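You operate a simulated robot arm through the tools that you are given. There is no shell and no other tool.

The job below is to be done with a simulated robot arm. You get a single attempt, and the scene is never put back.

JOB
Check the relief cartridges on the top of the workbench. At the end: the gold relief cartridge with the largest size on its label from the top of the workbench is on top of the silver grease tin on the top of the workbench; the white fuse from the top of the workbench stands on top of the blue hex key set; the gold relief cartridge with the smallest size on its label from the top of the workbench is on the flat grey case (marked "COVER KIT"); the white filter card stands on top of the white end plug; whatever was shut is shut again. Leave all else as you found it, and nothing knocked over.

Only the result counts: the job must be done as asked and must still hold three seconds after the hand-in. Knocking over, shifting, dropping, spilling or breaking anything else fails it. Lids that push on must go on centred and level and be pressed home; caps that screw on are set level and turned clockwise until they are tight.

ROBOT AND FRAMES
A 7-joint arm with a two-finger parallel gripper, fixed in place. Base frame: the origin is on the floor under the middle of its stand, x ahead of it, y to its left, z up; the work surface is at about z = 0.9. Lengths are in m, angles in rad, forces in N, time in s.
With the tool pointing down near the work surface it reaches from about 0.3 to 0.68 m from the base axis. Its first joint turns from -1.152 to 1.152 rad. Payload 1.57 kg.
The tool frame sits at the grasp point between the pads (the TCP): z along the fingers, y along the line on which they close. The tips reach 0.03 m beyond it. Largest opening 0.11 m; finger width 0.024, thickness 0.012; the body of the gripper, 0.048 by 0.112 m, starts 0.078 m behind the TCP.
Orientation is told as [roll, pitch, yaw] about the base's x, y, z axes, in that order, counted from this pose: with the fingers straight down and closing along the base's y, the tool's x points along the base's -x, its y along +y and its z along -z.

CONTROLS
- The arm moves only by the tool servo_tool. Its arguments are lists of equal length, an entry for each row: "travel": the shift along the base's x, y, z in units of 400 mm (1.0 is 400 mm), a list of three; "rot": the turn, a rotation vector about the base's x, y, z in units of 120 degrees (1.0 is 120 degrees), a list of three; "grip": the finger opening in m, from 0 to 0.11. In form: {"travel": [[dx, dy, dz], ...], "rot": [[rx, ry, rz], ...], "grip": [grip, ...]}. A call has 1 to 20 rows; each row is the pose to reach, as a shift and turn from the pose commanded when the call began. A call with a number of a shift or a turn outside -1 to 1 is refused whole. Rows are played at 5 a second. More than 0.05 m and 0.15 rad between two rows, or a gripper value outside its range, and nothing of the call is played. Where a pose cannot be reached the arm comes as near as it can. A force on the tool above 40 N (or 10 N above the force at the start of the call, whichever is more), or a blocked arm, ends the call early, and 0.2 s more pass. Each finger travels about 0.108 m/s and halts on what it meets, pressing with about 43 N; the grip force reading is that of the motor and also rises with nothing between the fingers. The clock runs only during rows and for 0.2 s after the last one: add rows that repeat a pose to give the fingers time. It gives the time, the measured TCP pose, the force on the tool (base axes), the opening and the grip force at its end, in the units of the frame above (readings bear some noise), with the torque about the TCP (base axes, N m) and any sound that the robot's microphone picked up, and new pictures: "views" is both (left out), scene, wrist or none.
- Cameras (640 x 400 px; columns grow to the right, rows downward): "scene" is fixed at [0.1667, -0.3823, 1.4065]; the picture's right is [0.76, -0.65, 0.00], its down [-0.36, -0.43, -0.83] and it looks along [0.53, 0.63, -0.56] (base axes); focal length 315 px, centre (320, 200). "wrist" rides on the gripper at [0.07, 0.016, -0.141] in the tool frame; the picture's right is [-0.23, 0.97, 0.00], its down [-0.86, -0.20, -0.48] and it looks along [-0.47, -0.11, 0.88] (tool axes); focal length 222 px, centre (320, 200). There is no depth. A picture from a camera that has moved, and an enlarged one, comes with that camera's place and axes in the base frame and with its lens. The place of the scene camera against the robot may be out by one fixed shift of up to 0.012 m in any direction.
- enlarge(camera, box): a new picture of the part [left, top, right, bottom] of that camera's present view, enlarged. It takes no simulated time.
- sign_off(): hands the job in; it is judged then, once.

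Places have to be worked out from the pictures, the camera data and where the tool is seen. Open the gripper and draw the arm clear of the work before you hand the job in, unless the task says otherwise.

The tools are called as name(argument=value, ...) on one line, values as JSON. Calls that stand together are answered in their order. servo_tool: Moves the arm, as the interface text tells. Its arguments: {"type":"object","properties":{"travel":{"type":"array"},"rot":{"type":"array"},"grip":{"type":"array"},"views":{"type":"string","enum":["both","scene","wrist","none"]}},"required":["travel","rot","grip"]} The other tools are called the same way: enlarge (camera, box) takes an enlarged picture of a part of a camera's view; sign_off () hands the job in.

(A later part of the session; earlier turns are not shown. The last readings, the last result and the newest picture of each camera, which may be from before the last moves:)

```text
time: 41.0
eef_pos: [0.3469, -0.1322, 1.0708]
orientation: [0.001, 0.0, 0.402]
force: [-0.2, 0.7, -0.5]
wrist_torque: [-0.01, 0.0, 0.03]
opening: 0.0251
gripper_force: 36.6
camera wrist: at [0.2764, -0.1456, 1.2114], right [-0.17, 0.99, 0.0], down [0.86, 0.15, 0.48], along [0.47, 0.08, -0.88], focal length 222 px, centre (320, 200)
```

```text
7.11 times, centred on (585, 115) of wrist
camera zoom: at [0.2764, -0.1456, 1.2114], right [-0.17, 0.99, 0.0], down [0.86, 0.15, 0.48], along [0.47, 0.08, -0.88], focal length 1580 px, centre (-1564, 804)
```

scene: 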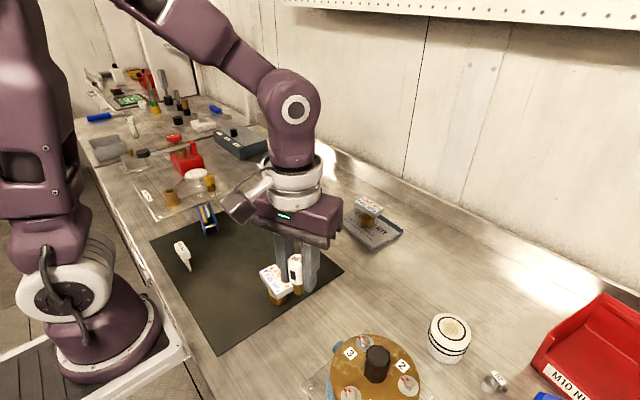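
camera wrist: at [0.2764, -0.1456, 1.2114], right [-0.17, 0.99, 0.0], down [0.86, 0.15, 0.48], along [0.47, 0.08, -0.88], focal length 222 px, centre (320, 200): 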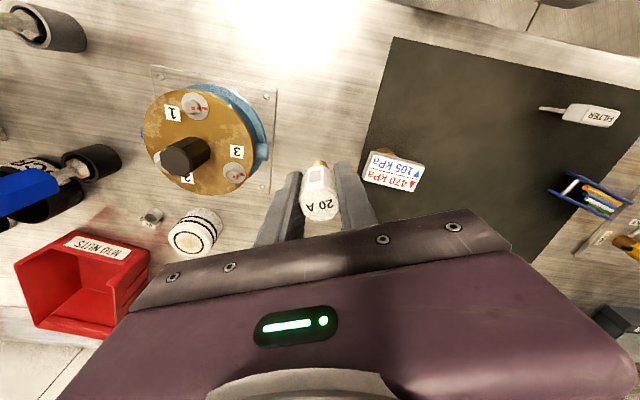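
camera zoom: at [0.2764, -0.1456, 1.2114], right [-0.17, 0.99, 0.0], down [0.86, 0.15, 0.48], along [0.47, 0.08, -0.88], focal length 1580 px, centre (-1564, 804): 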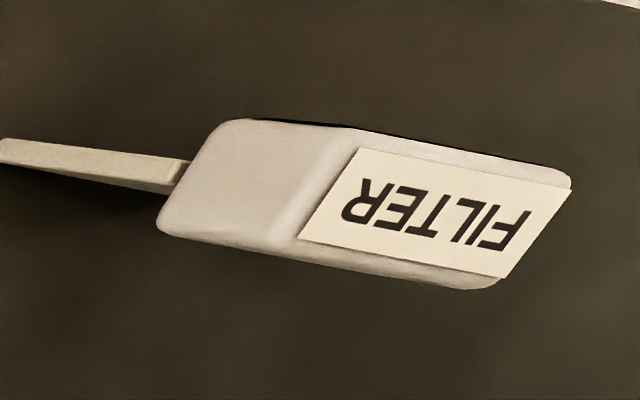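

This end-on view shows the key tops are flush with one another, close to the plates' top height, so the middle of the keys is a sound spot: about (0.361, 0.2855). I'll check how the fuse sits in the grip.

enlarge(camera="wrist", box=[280, 150, 360, 230])

enlarge(camera="scene", box=[255, 210, 335, 310])

```text
5.00 times, centred on (320, 190) of wrist
camera zoom: at [0.2764, -0.1456, 1.2114], right [-0.17, 0.99, 0.0], down [0.86, 0.15, 0.48], along [0.47, 0.08, -0.88], focal length 1111 px, centre (320, 250)
```

zoom: 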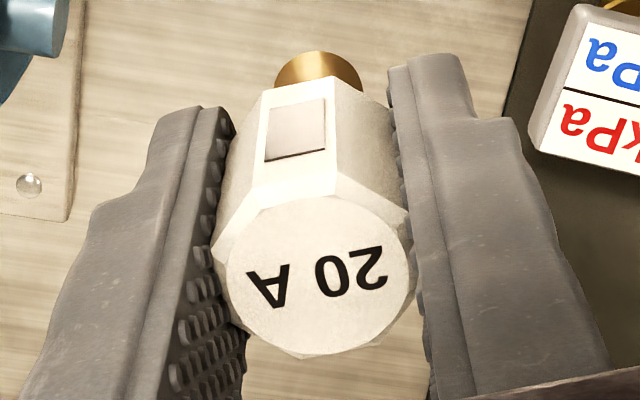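

```text
4.00 times, centred on (295, 260) of scene
camera zoom: at [0.1667, -0.3824, 1.4065], right [0.76, -0.65, 0.0], down [-0.36, -0.43, -0.83], along [0.53, 0.63, -0.56], focal length 1258 px, centre (420, -40)
```

zoom: 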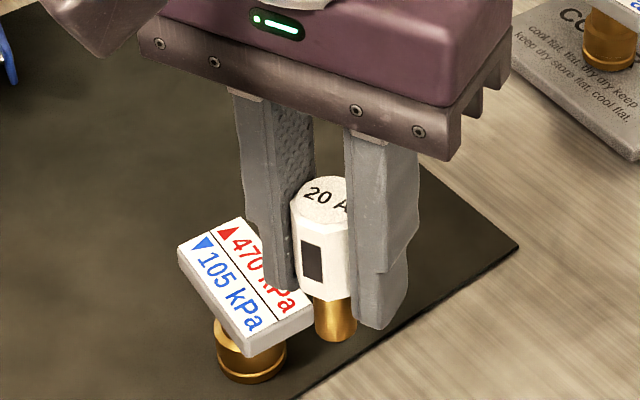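

The fuse sits centred in the grip. I'll carry it at this height toward the hex set, turning the yaw back to 0 on the way.

servo_tool(travel=[[0, 0.1, 0], [0.005, 0.2, 0], [0.01, 0.3, 0], [0.015, 0.4, 0], [0.02, 0.5, 0], [0.025, 0.6, 0], [0.03, 0.7, 0], [0.036, 0.8, 0], [0.036, 0.9, 0], [0.036, 0.98, 0], [0.036, 0.98, 0]], rot=[[0, 0, -0.03], [0, 0, -0.06], [0, 0, -0.09], [0, 0, -0.12], [0, 0, -0.15], [0, 0, -0.18], [0, 0, -0.192], [0, 0, -0.192], [0, 0, -0.192], [0, 0, -0.192], [0, 0, -0.192]], grip=[0.01, 0.01, 0.01, 0.01, 0.01, 0.01, 0.01, 0.01, 0.01, 0.01, 0.01])

enlarge(camera="wrist", box=[260, 110, 400, 220])

enlarge(camera="scene", box=[160, 150, 250, 250])

```text
time: 43.4
eef_pos: [0.3607, 0.2574, 1.074]
orientation: [0.0, 0.0, -0.002]
force: [0.5, 0.6, 0.0]
wrist_torque: [0.02, -0.01, -0.01]
opening: 0.0253
gripper_force: 37.1
camera wrist: at [0.2903, 0.2731, 1.2141], right [0.23, 0.97, 0.0], down [0.85, -0.2, 0.48], along [0.47, -0.11, -0.88], focal length 222 px, centre (320, 200)
```

scene: 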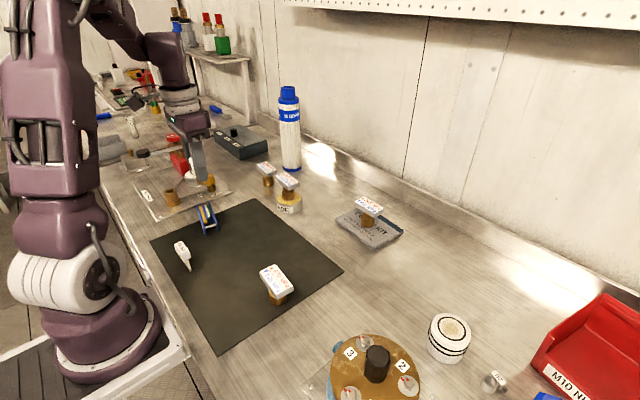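
wrist: 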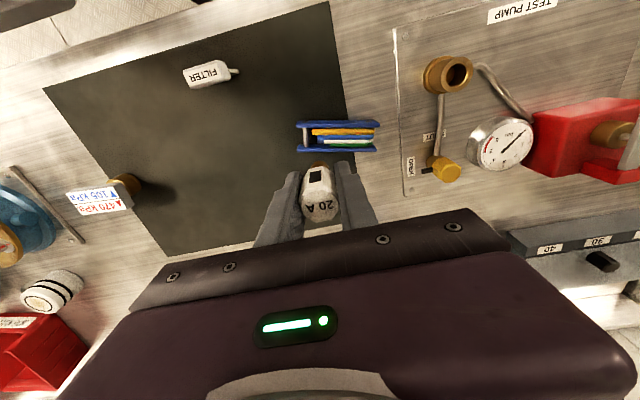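

```text
3.64 times, centred on (330, 165) of wrist
camera zoom: at [0.2903, 0.2731, 1.2141], right [0.23, 0.97, 0.0], down [0.85, -0.2, 0.48], along [0.47, -0.11, -0.88], focal length 808 px, centre (284, 327)
```

zoom: 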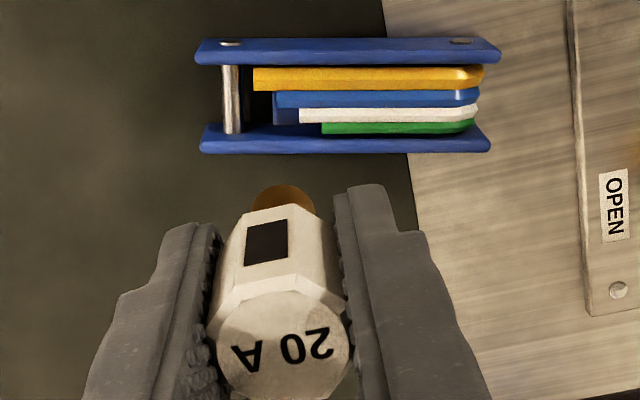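

```text
4.00 times, centred on (205, 200) of scene
camera zoom: at [0.1667, -0.3823, 1.4065], right [0.76, -0.65, 0.0], down [-0.36, -0.43, -0.83], along [0.53, 0.63, -0.56], focal length 1258 px, centre (780, 200)
```

zoom: 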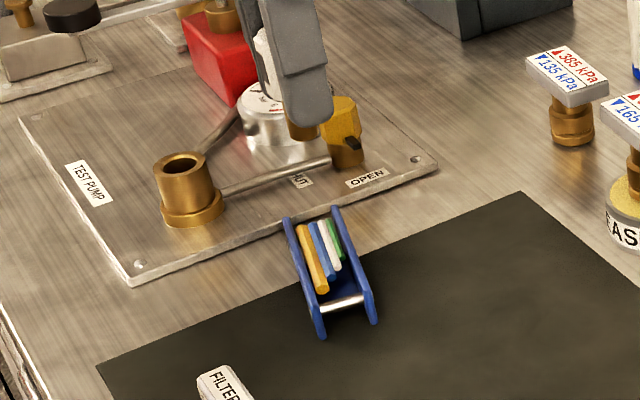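

The view confirms the key group centre at about (0.361, 0.286). I'll move over it and lower until the fuse bottom is about 1 cm above the keys.

servo_tool(travel=[[0.001, 0.04, 0], [0.001, 0.0715, 0], [0.001, 0.0715, -0.07], [0.001, 0.0715, -0.14], [0.001, 0.0715, -0.2], [0.001, 0.0715, -0.21], [0.001, 0.0715, -0.21]], rot=[[0, 0, 0], [0, 0, 0], [0, 0, 0], [0, 0, 0], [0, 0, 0], [0, 0, 0], [0, 0, 0]], grip=[0.01, 0.01, 0.01, 0.01, 0.01, 0.01, 0.01], views="wrist")

enlarge(camera="wrist", box=[270, 130, 380, 220])

enlarge(camera="scene", box=[180, 180, 240, 240])

```text
time: 45.0
eef_pos: [0.3625, 0.2865, 0.9883]
orientation: [0.001, -0.001, -0.003]
force: [0.8, 0.4, 0.1]
wrist_torque: [-0.06, 0.0, 0.0]
opening: 0.0249
gripper_force: 36.2
camera wrist: at [0.2923, 0.302, 1.128], right [0.23, 0.97, 0.0], down [0.85, -0.2, 0.48], along [0.47, -0.11, -0.88], focal length 222 px, centre (320, 200)
```

wrist: 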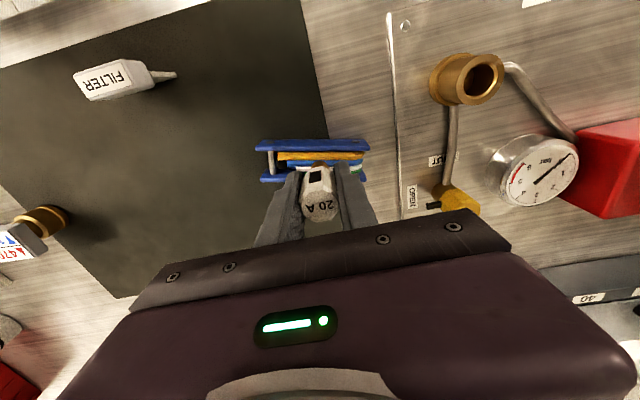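

```text
4.44 times, centred on (325, 175) of wrist
camera zoom: at [0.2923, 0.302, 1.128], right [0.23, 0.97, 0.0], down [0.85, -0.2, 0.48], along [0.47, -0.11, -0.88], focal length 987 px, centre (298, 311)
```

zoom: 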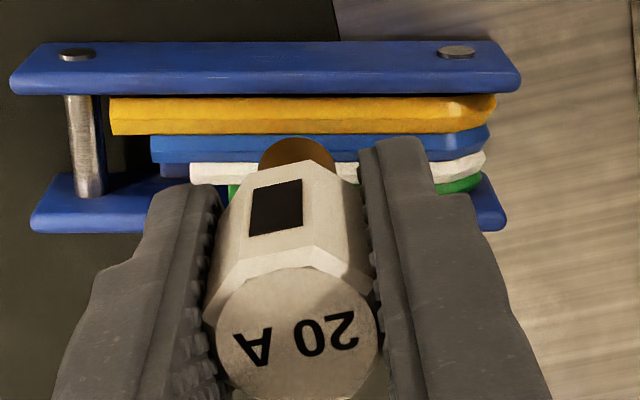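

```text
6.67 times, centred on (210, 210) of scene
camera zoom: at [0.1667, -0.3823, 1.4065], right [0.76, -0.65, 0.0], down [-0.36, -0.43, -0.83], along [0.53, 0.63, -0.56], focal length 2097 px, centre (1053, 133)
```

zoom: 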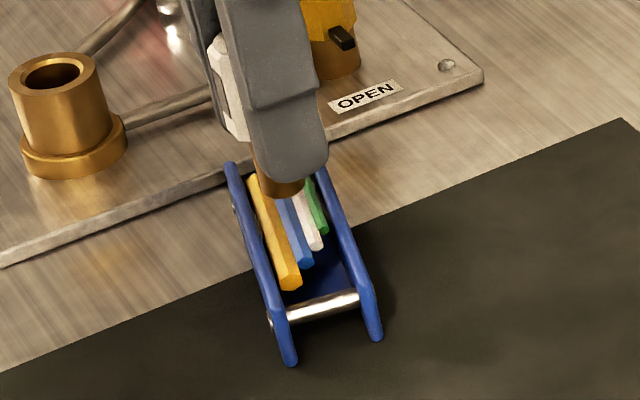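

The fuse stem is over the blue key, its edge reaching toward the yellow key's crest. I'll shift 1.5 mm toward the robot for fuller support and lower in small steps.

servo_tool(travel=[[-0.004, 0, 0], [-0.004, 0, -0.007], [-0.004, 0, -0.014], [-0.004, 0, -0.014]], rot=[[0, 0, 0], [0, 0, 0], [0, 0, 0], [0, 0, 0]], grip=[0.01, 0.01, 0.01, 0.01], views="none")

enlarge(camera="scene", box=[190, 190, 230, 230])

enlarge(camera="wrist", box=[270, 130, 380, 220])

```text
time: 46.0
eef_pos: [0.3599, 0.2859, 0.9814]
orientation: [-0.001, 0.0, -0.003]
force: [1.1, -0.5, 0.8]
wrist_torque: [0.01, 0.02, 0.01]
opening: 0.0251
gripper_force: 36.8
```

```text
10.00 times, centred on (210, 210) of scene
camera zoom: at [0.1667, -0.3823, 1.4065], right [0.76, -0.65, 0.0], down [-0.36, -0.43, -0.83], along [0.53, 0.63, -0.56], focal length 3146 px, centre (1420, 100)
```

zoom: 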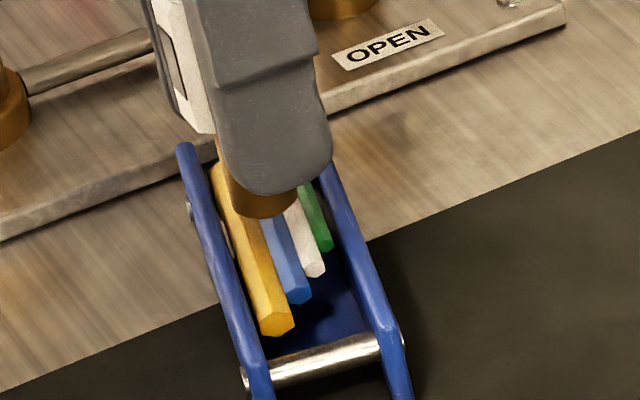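

```text
4.44 times, centred on (325, 175) of wrist
camera zoom: at [0.291, 0.3021, 1.1222], right [0.23, 0.97, 0.0], down [0.85, -0.2, 0.48], along [0.47, -0.11, -0.88], focal length 987 px, centre (298, 311)
```

zoom: 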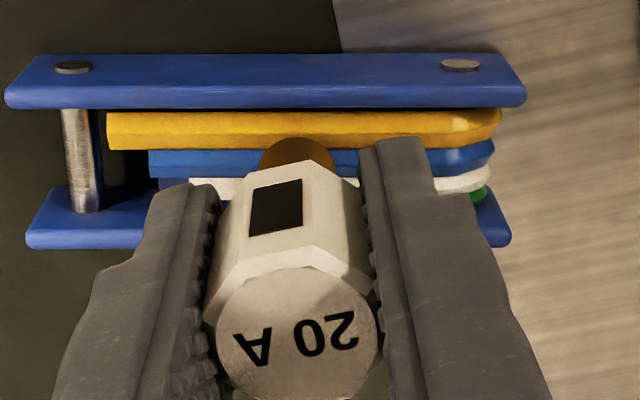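

The stem's near edge is just at the yellow key's crest. I'll shift 2 mm more toward the robot so it bears on yellow, blue and white, then feel down.

servo_tool(travel=[[-0.005, 0.001, 0], [-0.005, 0.001, -0.003], [-0.005, 0.001, -0.006], [-0.005, 0.001, -0.006]], rot=[[0, 0, 0], [0, 0, 0], [0, 0, 0], [0, 0, 0]], grip=[0.01, 0.01, 0.01, 0.01], views="none")

enlarge(camera="wrist", box=[290, 140, 350, 190])

enlarge(camera="scene", box=[195, 198, 225, 225])

```text
time: 47.0
eef_pos: [0.3594, 0.2874, 0.9787]
orientation: [-0.001, -0.001, -0.004]
force: [0.1, -0.9, 0.3]
wrist_torque: [-0.01, 0.02, 0.01]
opening: 0.025
gripper_force: 37.0
```

```text
8.00 times, centred on (320, 165) of wrist
camera zoom: at [0.2886, 0.3026, 1.1197], right [0.23, 0.97, 0.0], down [0.85, -0.2, 0.48], along [0.47, -0.11, -0.88], focal length 1777 px, centre (320, 480)
```

zoom: 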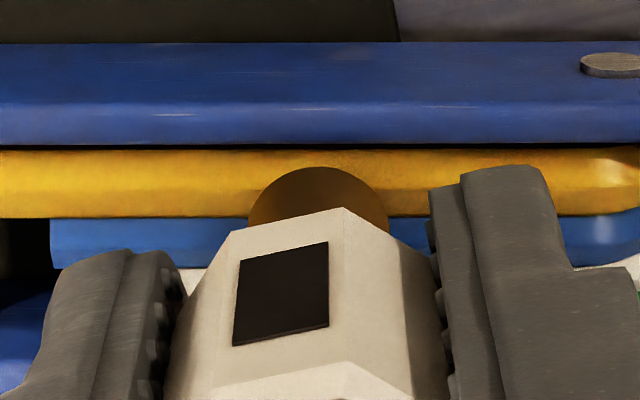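

```text
14.81 times, centred on (210, 212) of scene
camera zoom: at [0.1667, -0.3823, 1.4065], right [0.76, -0.65, 0.0], down [-0.36, -0.43, -0.83], along [0.53, 0.63, -0.56], focal length 4661 px, centre (1950, 30)
```

zoom: 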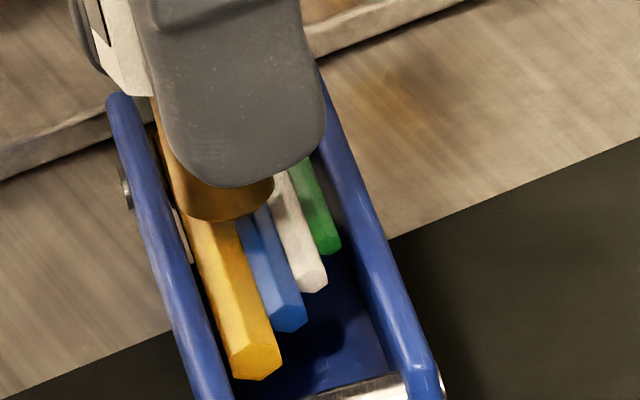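

The fuse is just above the keys, but its narrow base makes lean across the keys the main risk. I'll lift slightly and turn the gripper about 77° so the fingers close across the keys (guarding against lean) and the camera looks along them.

servo_tool(travel=[[0.0, 0, 0.03], [0.0, 0, 0.06], [0.002, 0, 0.06], [0.004, 0, 0.06], [0.006, 0, 0.06], [0.006, 0, 0.06], [0.006, 0, 0.06], [0.006, 0, 0.06], [0.006, 0, 0.06], [0.006, 0, 0.06], [0.006, 0, 0.06], [0.006, 0, 0.06], [0.006, 0, 0.06]], rot=[[0, 0, 0], [0, 0, 0.05], [0, 0, 0.115], [0, 0, 0.18], [0, 0, 0.245], [0, 0, 0.31], [0, 0, 0.375], [0, 0, 0.44], [0, 0, 0.505], [0, 0, 0.57], [0, 0, 0.62], [0, 0, 0.64], [0, 0, 0.64]], grip=[0.01, 0.01, 0.01, 0.01, 0.01, 0.01, 0.01, 0.01, 0.01, 0.01, 0.01, 0.01, 0.01])

enlarge(camera="wrist", box=[270, 130, 380, 220])

enlarge(camera="scene", box=[185, 180, 235, 235])

```text
time: 49.8
eef_pos: [0.3596, 0.2859, 1.0038]
orientation: [-0.002, 0.0, 1.34]
force: [0.8, -0.6, -0.4]
wrist_torque: [-0.02, -0.01, 0.01]
opening: 0.0252
gripper_force: 36.8
camera wrist: at [0.3284, 0.2213, 1.1441], right [-0.9, 0.44, 0.0], down [0.39, 0.79, 0.48], along [0.21, 0.43, -0.88], focal length 222 px, centre (320, 200)
```

scene: 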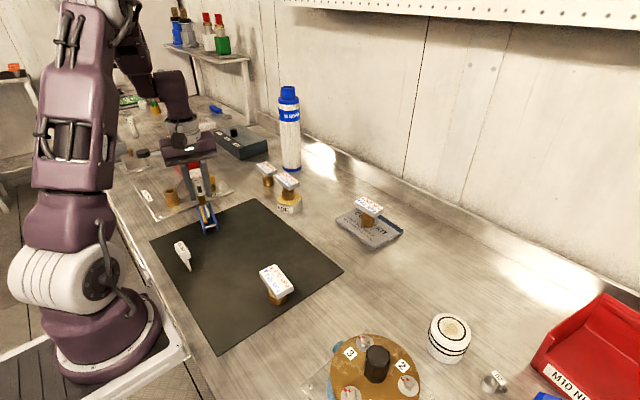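
wrist: 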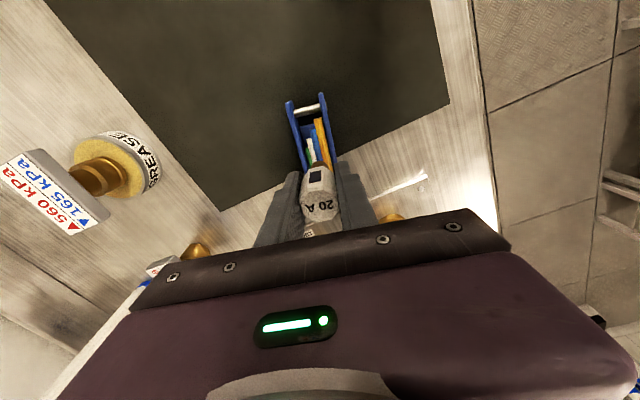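

```text
4.44 times, centred on (325, 175) of wrist
camera zoom: at [0.3284, 0.2213, 1.1441], right [-0.9, 0.44, 0.0], down [0.39, 0.79, 0.48], along [0.21, 0.43, -0.88], focal length 987 px, centre (298, 311)
```

zoom: 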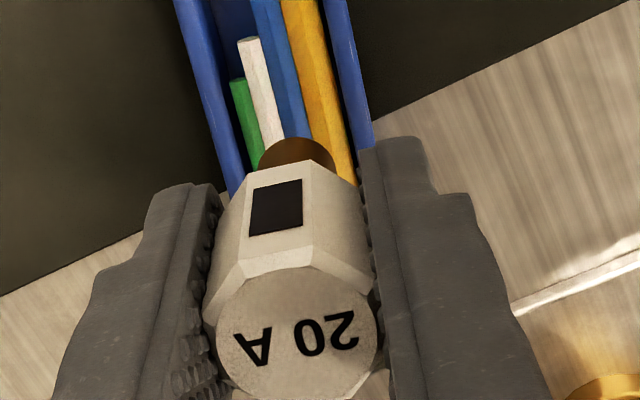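

```text
7.27 times, centred on (210, 208) of scene
camera zoom: at [0.1667, -0.3823, 1.4065], right [0.76, -0.65, 0.0], down [-0.36, -0.43, -0.83], along [0.53, 0.63, -0.56], focal length 2288 px, centre (1120, 146)
```

zoom: 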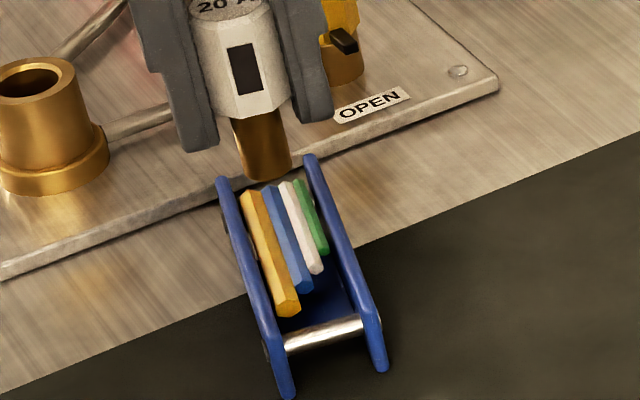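

The camera now looks along the keys: the fuse axis projects onto the blue key with the 15 mm stem spanning the yellow and white crests – exactly centred. Lowering straight down toward contact.

servo_tool(travel=[[0, 0, -0.02], [0, 0, -0.04], [0, 0, -0.055], [0, 0, -0.055]], rot=[[0, 0, 0], [0, 0, 0], [0, 0, 0], [0, 0, 0]], grip=[0.01, 0.01, 0.01, 0.01], views="none")

enlarge(camera="wrist", box=[290, 130, 350, 180])

enlarge(camera="scene", box=[192, 190, 228, 230])

```text
time: 50.8
eef_pos: [0.3594, 0.2863, 0.9811]
orientation: [0.001, 0.001, 1.337]
force: [1.2, -0.9, -0.3]
wrist_torque: [0.01, 0.01, -0.03]
opening: 0.0251
gripper_force: 36.6
```

```text
8.00 times, centred on (320, 155) of wrist
camera zoom: at [0.3281, 0.2213, 1.1218], right [-0.9, 0.44, 0.0], down [0.39, 0.79, 0.48], along [0.21, 0.43, -0.88], focal length 1777 px, centre (320, 560)
```

zoom: 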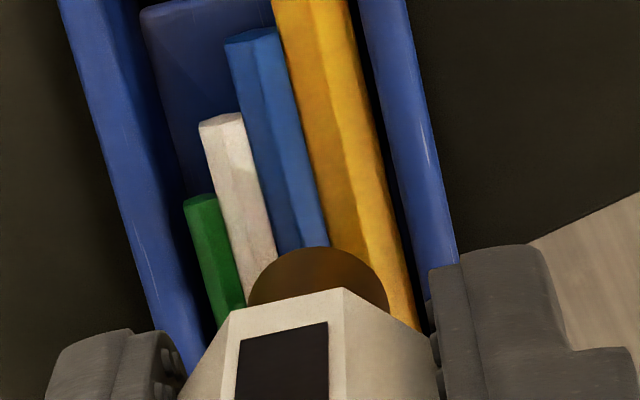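

```text
10.00 times, centred on (210, 210) of scene
camera zoom: at [0.1667, -0.3823, 1.4065], right [0.76, -0.65, 0.0], down [-0.36, -0.43, -0.83], along [0.53, 0.63, -0.56], focal length 3146 px, centre (1420, 100)
```

zoom: 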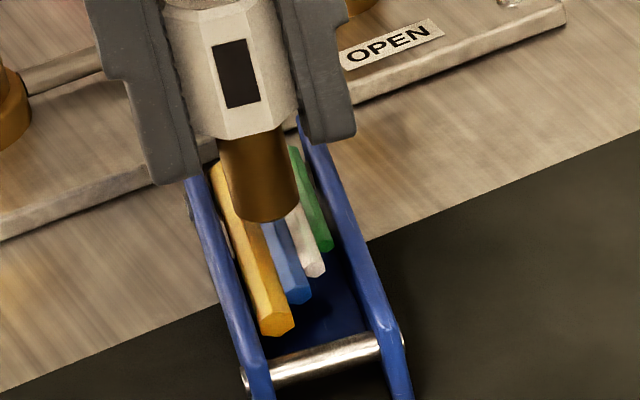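

Centred to within half a millimetre between the white and yellow crests. Continuing down in 1.2 mm steps until contact.

servo_tool(travel=[[0, 0, -0.003], [0, 0, -0.006], [0, 0, -0.006]], rot=[[0, 0, 0], [0, 0, 0], [0, 0, 0]], grip=[0.01, 0.01, 0.01], views="none")

```text
time: 51.6
eef_pos: [0.3606, 0.287, 0.9792]
orientation: [0.001, 0.0, 1.341]
force: [0.3, 0.3, -0.4]
wrist_torque: [-0.01, 0.02, 0.03]
opening: 0.0249
gripper_force: 36.3
```

No contact yet; another small step.

servo_tool(travel=[[0, 0, -0.003], [0, 0, -0.005], [0, 0, -0.005]], rot=[[0, 0, 0], [0, 0, 0], [0, 0, 0]], grip=[0.01, 0.01, 0.01], views="none")

enlarge(camera="scene", box=[192, 190, 228, 230])

```text
time: 52.4
eef_pos: [0.3597, 0.2865, 0.9786]
orientation: [-0.002, -0.001, 1.338]
force: [-2.5, -2.1, 30.1]
wrist_torque: [-0.13, 0.09, 0.0]
opening: 0.0248
gripper_force: 36.4
```

```text
10.00 times, centred on (210, 210) of scene
camera zoom: at [0.1663, -0.3827, 1.4064], right [0.76, -0.65, 0.0], down [-0.36, -0.43, -0.83], along [0.53, 0.63, -0.56], focal length 3146 px, centre (1420, 100)
```

zoom: 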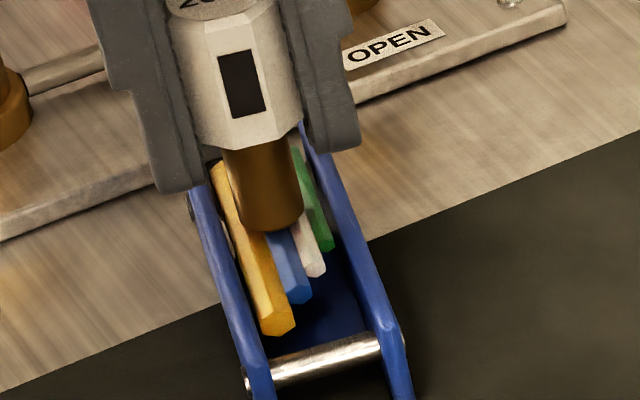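

Contact at about 30 N with the stem sitting on the keys. I'll ease the load and loosen the fingers by only about 2 mm so they still guard the fuse, then check whether it stands upright.

servo_tool(travel=[[0, 0, 0.0025], [0, 0, 0.003], [0, 0, 0.003], [0, 0, 0.003], [0, 0, 0.003], [0, 0, 0.003]], rot=[[0, 0, 0], [0, 0, 0], [0, 0, 0], [0, 0, 0], [0, 0, 0], [0, 0, 0]], grip=[0.01, 0.02, 0.025, 0.027, 0.028, 0.028], views="wrist")

enlarge(camera="scene", box=[192, 180, 228, 225])

enlarge(camera="wrist", box=[270, 130, 380, 220])

```text
time: 53.8
eef_pos: [0.3601, 0.2862, 0.9785]
orientation: [-0.001, 0.0, 1.338]
force: [-0.1, 0.0, 0.2]
wrist_torque: [0.0, 0.01, -0.01]
opening: 0.0283
gripper_force: 0.0
camera wrist: at [0.3285, 0.2215, 1.1182], right [-0.9, 0.44, 0.0], down [0.39, 0.79, 0.48], along [0.21, 0.43, -0.88], focal length 222 px, centre (320, 200)
```

wrist: 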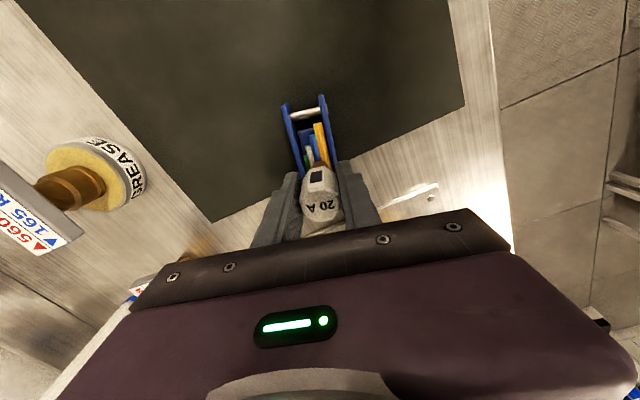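

```text
8.89 times, centred on (210, 202) of scene
camera zoom: at [0.1667, -0.3823, 1.4065], right [0.76, -0.65, 0.0], down [-0.36, -0.43, -0.83], along [0.53, 0.63, -0.56], focal length 2796 px, centre (1298, 178)
```

zoom: 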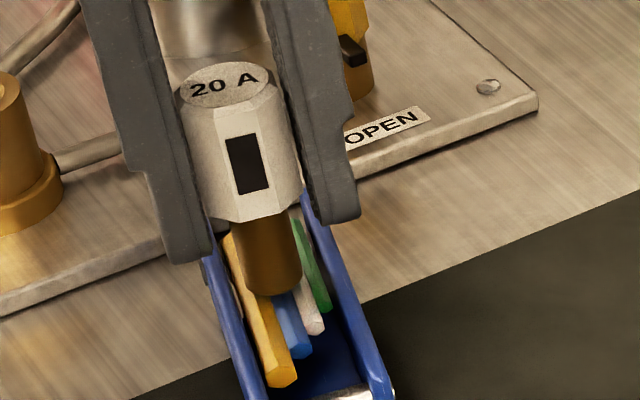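

```text
4.44 times, centred on (325, 175) of wrist
camera zoom: at [0.3285, 0.2215, 1.1182], right [-0.9, 0.44, 0.0], down [0.39, 0.79, 0.48], along [0.21, 0.43, -0.88], focal length 987 px, centre (298, 311)
```

zoom: 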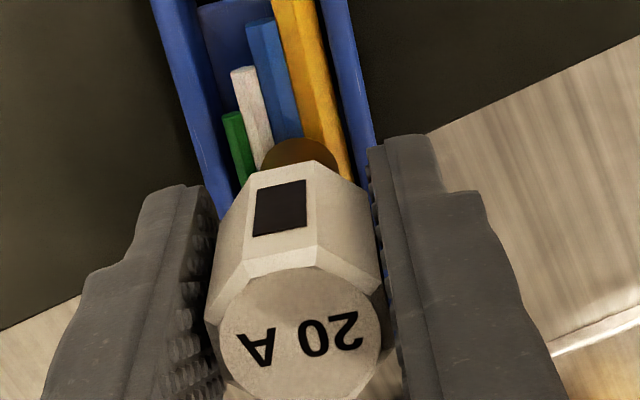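

After loosening, the fuse's top shifted only a hair. I'll open a bit more (to 34 mm) and see whether it leans.

servo_tool(travel=[[0, 0, 0], [0, 0, 0], [0, 0, 0]], rot=[[0, 0, 0], [0, 0, 0], [0, 0, 0]], grip=[0.03, 0.032, 0.034], views="none")

enlarge(camera="scene", box=[192, 180, 228, 225])

enlarge(camera="wrist", box=[270, 130, 380, 220])

```text
time: 54.6
eef_pos: [0.3616, 0.2866, 0.9778]
orientation: [0.002, 0.0, 1.339]
force: [-0.3, 0.2, 0.1]
wrist_torque: [-0.01, 0.0, -0.02]
opening: 0.034
gripper_force: 0.1
```

```text
8.89 times, centred on (210, 202) of scene
camera zoom: at [0.1667, -0.3823, 1.4065], right [0.76, -0.65, 0.0], down [-0.36, -0.43, -0.83], along [0.53, 0.63, -0.56], focal length 2796 px, centre (1298, 178)
```

zoom: 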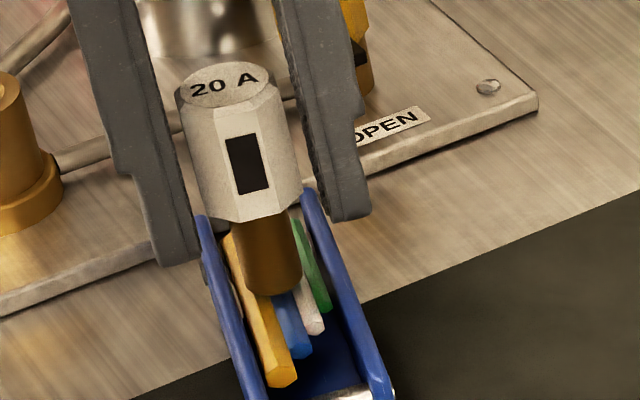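

```text
4.44 times, centred on (325, 175) of wrist
camera zoom: at [0.3285, 0.2215, 1.1183], right [-0.9, 0.44, 0.0], down [0.39, 0.79, 0.48], along [0.21, 0.43, -0.88], focal length 987 px, centre (298, 311)
```

zoom: 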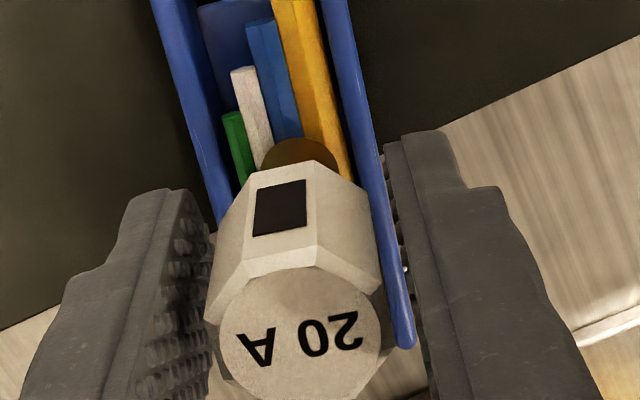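

The fuse stands on its own, unmoved. I'll open wider and rise straight up.

servo_tool(travel=[[0, 0, 0], [0, 0, 0], [0, 0, 0.05], [0, 0, 0.12], [0, 0, 0.2], [0, 0, 0.28], [0, 0, 0.28]], rot=[[0, 0, 0], [0, 0, 0], [0, 0, 0], [0, 0, 0], [0, 0, 0], [0, 0, 0], [0, 0, 0]], grip=[0.045, 0.06, 0.065, 0.065, 0.065, 0.065, 0.065])

enlarge(camera="scene", box=[180, 175, 240, 240])

enlarge(camera="wrist", box=[270, 80, 380, 180])

```text
time: 56.2
eef_pos: [0.3581, 0.2872, 1.0925]
orientation: [0.001, 0.001, 1.339]
force: [0.2, -0.2, -0.2]
wrist_torque: [0.03, -0.03, 0.02]
opening: 0.0651
gripper_force: 0.1
camera wrist: at [0.3267, 0.2225, 1.2321], right [-0.9, 0.44, 0.0], down [0.39, 0.79, 0.48], along [0.21, 0.43, -0.88], focal length 222 px, centre (320, 200)
```

scene: 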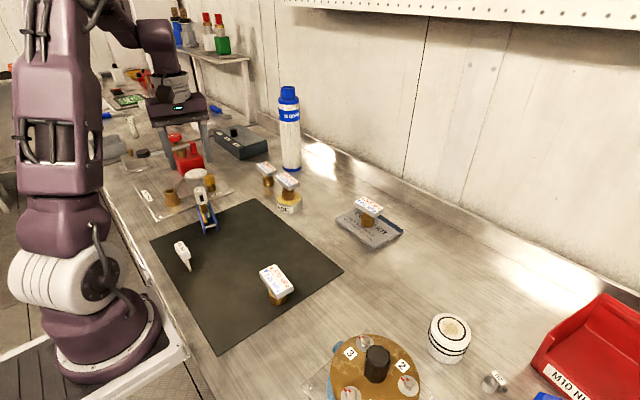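
wrist: 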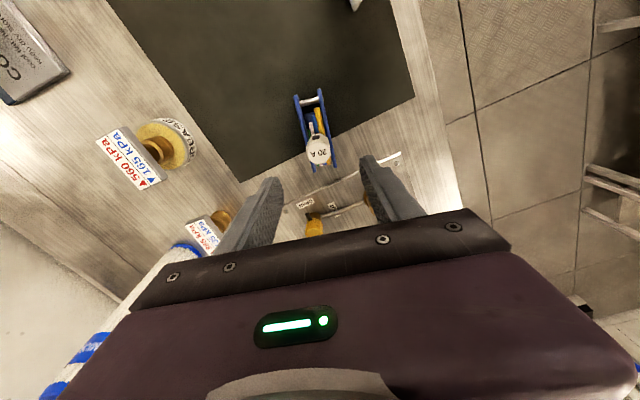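

```text
6.15 times, centred on (210, 208) of scene
camera zoom: at [0.1667, -0.3824, 1.4065], right [0.76, -0.65, 0.0], down [-0.36, -0.43, -0.83], along [0.53, 0.63, -0.56], focal length 1936 px, centre (997, 154)
```

zoom: 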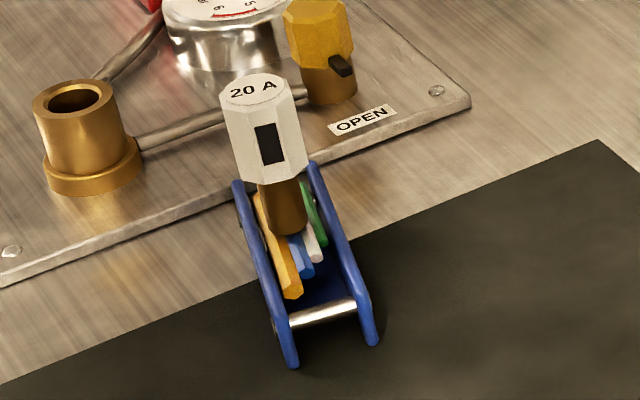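

```text
4.00 times, centred on (325, 130) of wrist
camera zoom: at [0.3267, 0.2225, 1.2321], right [-0.9, 0.44, 0.0], down [0.39, 0.79, 0.48], along [0.21, 0.43, -0.88], focal length 888 px, centre (300, 480)
```

zoom: 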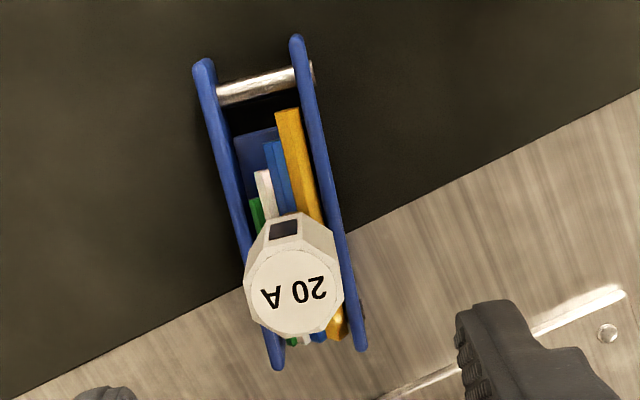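

The fuse stands upright on the hex key set. Next is the filter card: head top at z ≈ 0.957, centred (0.261, 0.159), 38 mm along y and 17 mm along x. I'll turn to yaw 90° so the fingers close across its thin direction, and move above it.

servo_tool(travel=[[-0.03, -0.05, 0], [-0.09, -0.12, 0], [-0.15, -0.19, 0], [-0.2, -0.26, 0], [-0.243, -0.3205, 0], [-0.243, -0.3205, -0.06], [-0.243, -0.3205, -0.12], [-0.243, -0.3205, -0.12]], rot=[[0, 0, 0.02], [0, 0, 0.045], [0, 0, 0.07], [0, 0, 0.095], [0, 0, 0.111], [0, 0, 0.111], [0, 0, 0.111], [0, 0, 0.111]], grip=[0.065, 0.065, 0.065, 0.065, 0.065, 0.065, 0.065, 0.065])

enlarge(camera="wrist", box=[265, 105, 375, 205])

```text
time: 58.0
eef_pos: [0.2623, 0.1591, 1.0438]
orientation: [-0.001, 0.0, 1.572]
force: [-1.0, 0.1, 0.3]
wrist_torque: [0.0, 0.02, 0.01]
opening: 0.0648
gripper_force: 0.1
camera wrist: at [0.2462, 0.088, 1.1835], right [-0.97, 0.23, 0.0], down [0.2, 0.86, 0.48], along [0.11, 0.47, -0.88], focal length 222 px, centre (320, 200)
```

scene: 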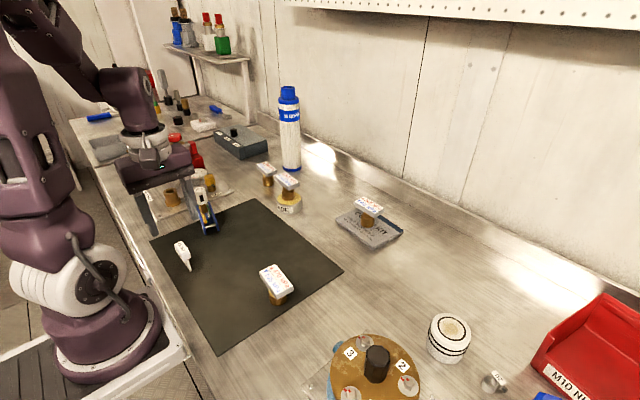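
wrist: 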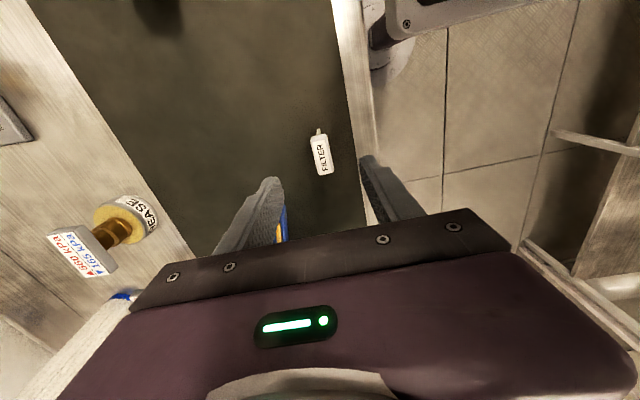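

```text
4.00 times, centred on (320, 155) of wrist
camera zoom: at [0.2462, 0.088, 1.1835], right [-0.97, 0.23, 0.0], down [0.2, 0.86, 0.48], along [0.11, 0.47, -0.88], focal length 888 px, centre (320, 380)
```

zoom: 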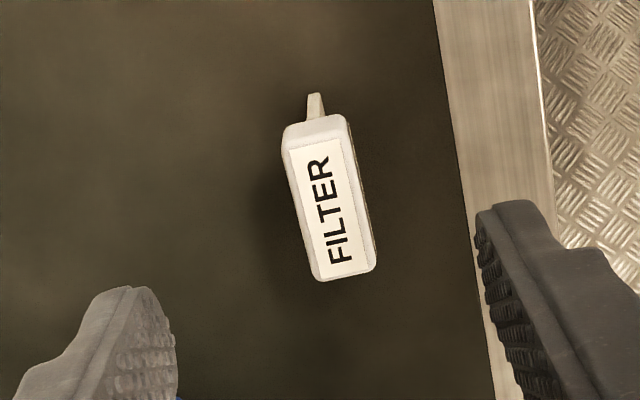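

The card is aligned with y and centred at (0.2607, 0.1597). I'll descend to z ≈ 0.947 with a 1 mm correction, first without closing, to check the finger clearance.

servo_tool(travel=[[-0.002, 0.001, -0.06], [-0.003, 0.001, -0.13], [-0.003, 0.001, -0.2], [-0.003, 0.001, -0.242], [-0.003, 0.001, -0.242]], rot=[[0, 0, 0], [0, 0, 0], [0, 0, 0], [0, 0, 0], [0, 0, 0]], grip=[0.06, 0.05, 0.045, 0.04, 0.04], views="wrist")

enlarge(camera="wrist", box=[260, 130, 380, 240])

enlarge(camera="scene", box=[150, 210, 220, 290])

```text
time: 59.2
eef_pos: [0.2608, 0.1591, 0.9477]
orientation: [0.0, -0.001, 1.572]
force: [0.1, 0.2, 0.0]
wrist_torque: [0.03, -0.02, 0.01]
opening: 0.0401
gripper_force: 0.0
camera wrist: at [0.2449, 0.0883, 1.0867], right [-0.97, 0.23, 0.0], down [0.2, 0.86, 0.48], along [0.11, 0.47, -0.88], focal length 222 px, centre (320, 200)
```

wrist: 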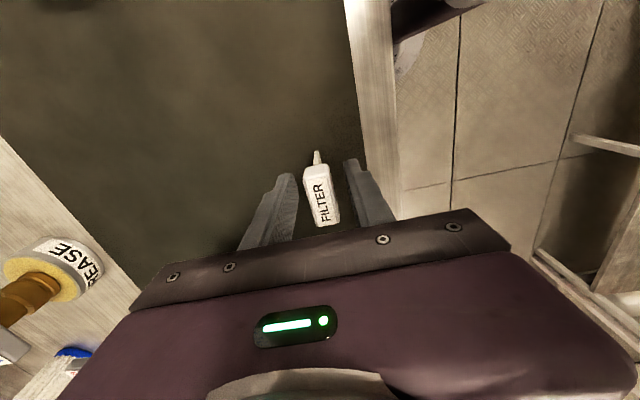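

```text
3.64 times, centred on (320, 185) of wrist
camera zoom: at [0.2449, 0.0883, 1.0867], right [-0.97, 0.23, 0.0], down [0.2, 0.86, 0.48], along [0.11, 0.47, -0.88], focal length 808 px, centre (320, 254)
```

zoom: 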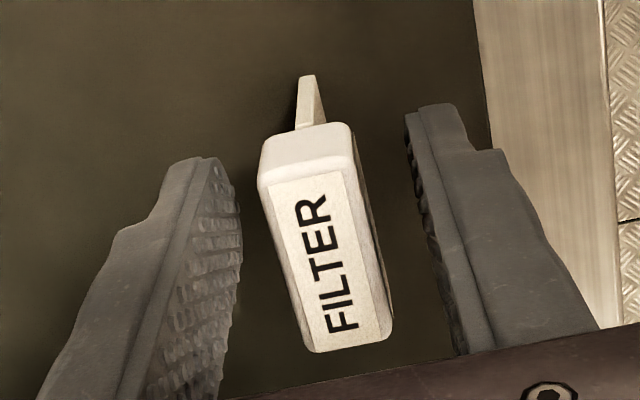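

```text
5.00 times, centred on (185, 250) of scene
camera zoom: at [0.1667, -0.3823, 1.4065], right [0.76, -0.65, 0.0], down [-0.36, -0.43, -0.83], along [0.53, 0.63, -0.56], focal length 1573 px, centre (995, -50)
```

zoom: 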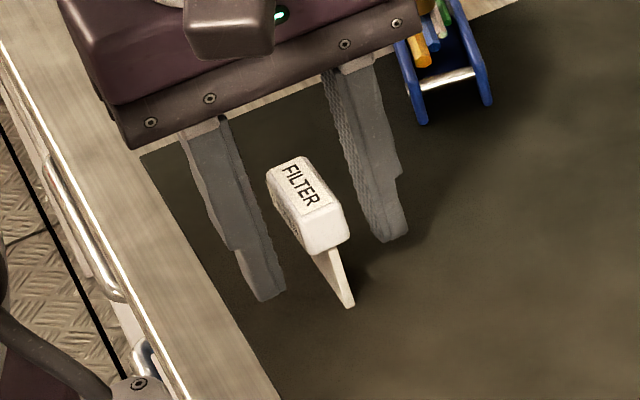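

Finger clearance is even on both sides. I'll zoom on the card's foot, since the thickness of its standing edge decides how carefully I must release it.

enlarge(camera="wrist", box=[300, 140, 340, 180])

enlarge(camera="scene", box=[170, 235, 200, 275])

enlarge(camera="scene", box=[420, 300, 480, 370])

```text
10.00 times, centred on (320, 160) of wrist
camera zoom: at [0.2449, 0.0883, 1.0867], right [-0.97, 0.23, 0.0], down [0.2, 0.86, 0.48], along [0.11, 0.47, -0.88], focal length 2221 px, centre (320, 600)
```

zoom: 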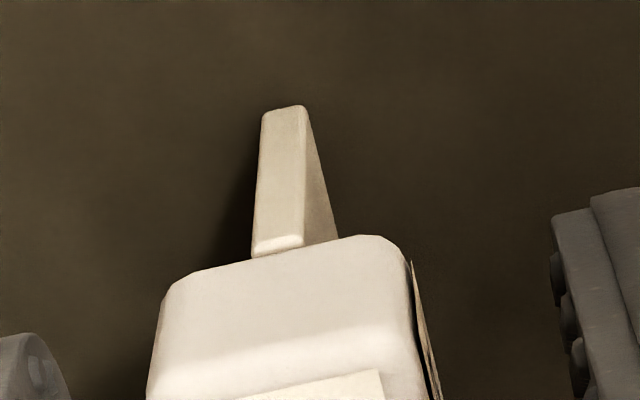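

```text
10.00 times, centred on (185, 255) of scene
camera zoom: at [0.1667, -0.3823, 1.4065], right [0.76, -0.65, 0.0], down [-0.36, -0.43, -0.83], along [0.53, 0.63, -0.56], focal length 3146 px, centre (1670, -350)
```

zoom: 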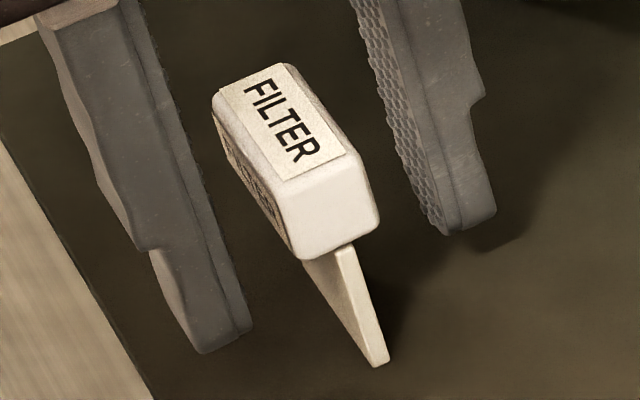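

```text
5.71 times, centred on (450, 335) of scene
camera zoom: at [0.1667, -0.3823, 1.4065], right [0.76, -0.65, 0.0], down [-0.36, -0.43, -0.83], along [0.53, 0.63, -0.56], focal length 1798 px, centre (-423, -571)
```

zoom: 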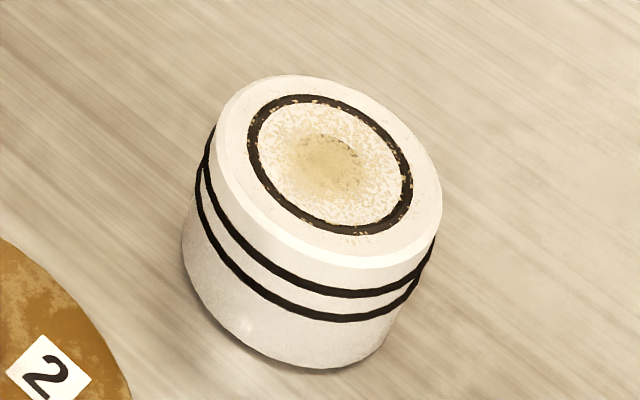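

The card's foot is a constant ~4 mm thick edge, so it needs a careful, vertical set-down – the across-thickness grip is right. Closing slowly now.

servo_tool(travel=[[0, 0, 0], [0, 0, 0], [0, 0, 0], [0, 0, 0], [0, 0, 0], [0, 0, 0], [0, 0, 0], [0, 0, 0]], rot=[[0, 0, 0], [0, 0, 0], [0, 0, 0], [0, 0, 0], [0, 0, 0], [0, 0, 0], [0, 0, 0], [0, 0, 0]], grip=[0.034, 0.028, 0.023, 0.02, 0.017, 0.014, 0.01, 0.005], views="wrist")

enlarge(camera="wrist", box=[270, 140, 370, 230])

enlarge(camera="scene", box=[160, 225, 210, 280])

```text
time: 61.0
eef_pos: [0.2611, 0.1579, 0.9472]
orientation: [0.0, -0.001, 1.57]
force: [-0.4, 0.8, -0.5]
wrist_torque: [0.01, 0.02, 0.02]
opening: 0.017
gripper_force: 32.5
camera wrist: at [0.2448, 0.0883, 1.0869], right [-0.97, 0.23, 0.0], down [0.2, 0.86, 0.48], along [0.11, 0.47, -0.88], focal length 222 px, centre (320, 200)
```

wrist: 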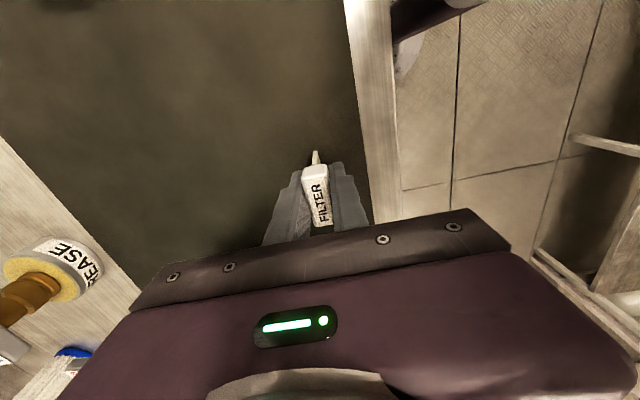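

```text
4.44 times, centred on (320, 185) of wrist
camera zoom: at [0.2448, 0.0883, 1.0869], right [-0.97, 0.23, 0.0], down [0.2, 0.86, 0.48], along [0.11, 0.47, -0.88], focal length 987 px, centre (320, 267)
```

zoom: 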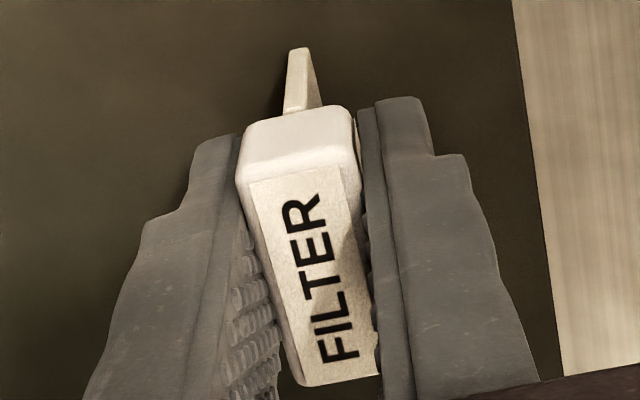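

```text
7.27 times, centred on (185, 252) of scene
camera zoom: at [0.1667, -0.3823, 1.4065], right [0.76, -0.65, 0.0], down [-0.36, -0.43, -0.83], along [0.53, 0.63, -0.56], focal length 2288 px, centre (1302, -182)
```

zoom: 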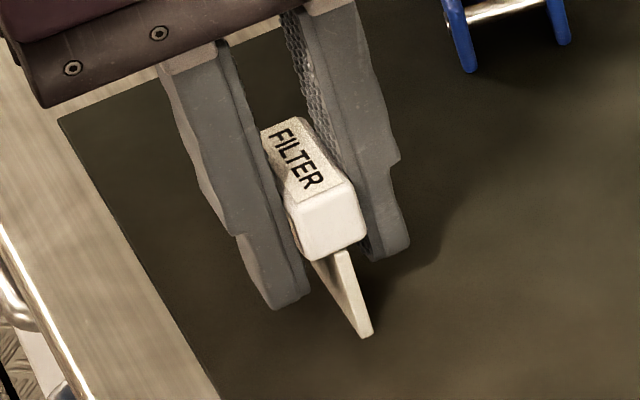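

The card is held squarely (17 mm opening). I'll lift it 0.13 m and carry it toward the end plug, turning the yaw along with the arm.

servo_tool(travel=[[0, 0, 0.04], [0, 0, 0.14], [0, 0, 0.25], [0, 0, 0.3325], [0.05, -0.09, 0.3325], [0.1, -0.18, 0.3325], [0.15, -0.27, 0.3325], [0.2, -0.36, 0.3325], [0.25, -0.45, 0.3325], [0.3, -0.54, 0.3325], [0.35, -0.63, 0.3325], [0.4, -0.72, 0.3325], [0.4, -0.72, 0.3325]], rot=[[0, 0, 0], [0, 0, 0], [0, 0, 0], [0, 0, -0.03], [0, 0, -0.07], [0, 0, -0.11], [0, 0, -0.16], [0, 0, -0.21], [0, 0, -0.26], [0, 0, -0.31], [0, 0, -0.36], [0, 0, -0.4], [0, 0, -0.4]], grip=[0.005, 0.005, 0.005, 0.005, 0.005, 0.005, 0.005, 0.005, 0.005, 0.005, 0.005, 0.005, 0.005])

```text
time: 63.8
eef_pos: [0.4211, -0.1279, 1.0777]
orientation: [0.001, -0.001, 0.734]
force: [-0.1, -0.2, -0.8]
wrist_torque: [0.01, 0.01, -0.02]
opening: 0.0172
gripper_force: 32.6
camera wrist: at [0.3581, -0.1639, 1.2177], right [-0.48, 0.88, 0.0], down [0.77, 0.42, 0.48], along [0.42, 0.23, -0.88], focal length 222 px, centre (320, 200)
```

scene: 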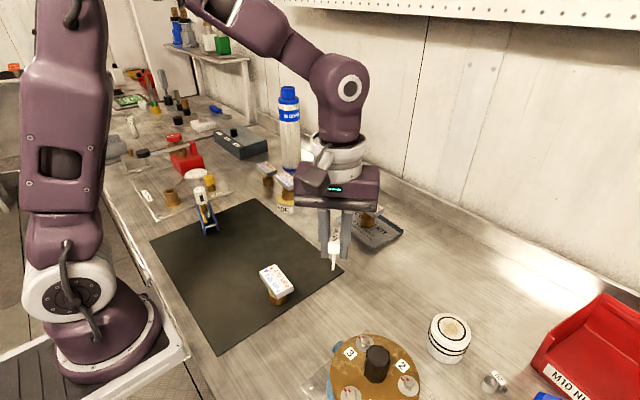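
wrist: 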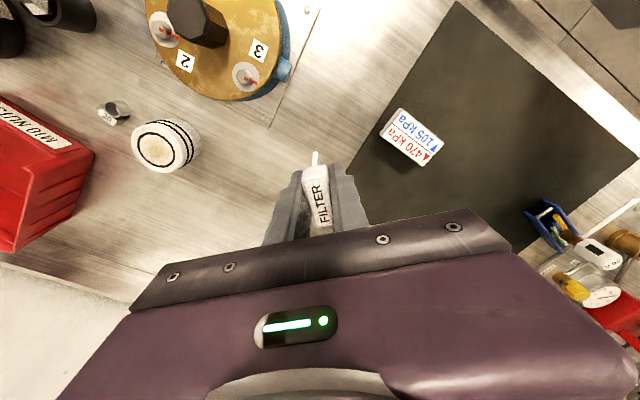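

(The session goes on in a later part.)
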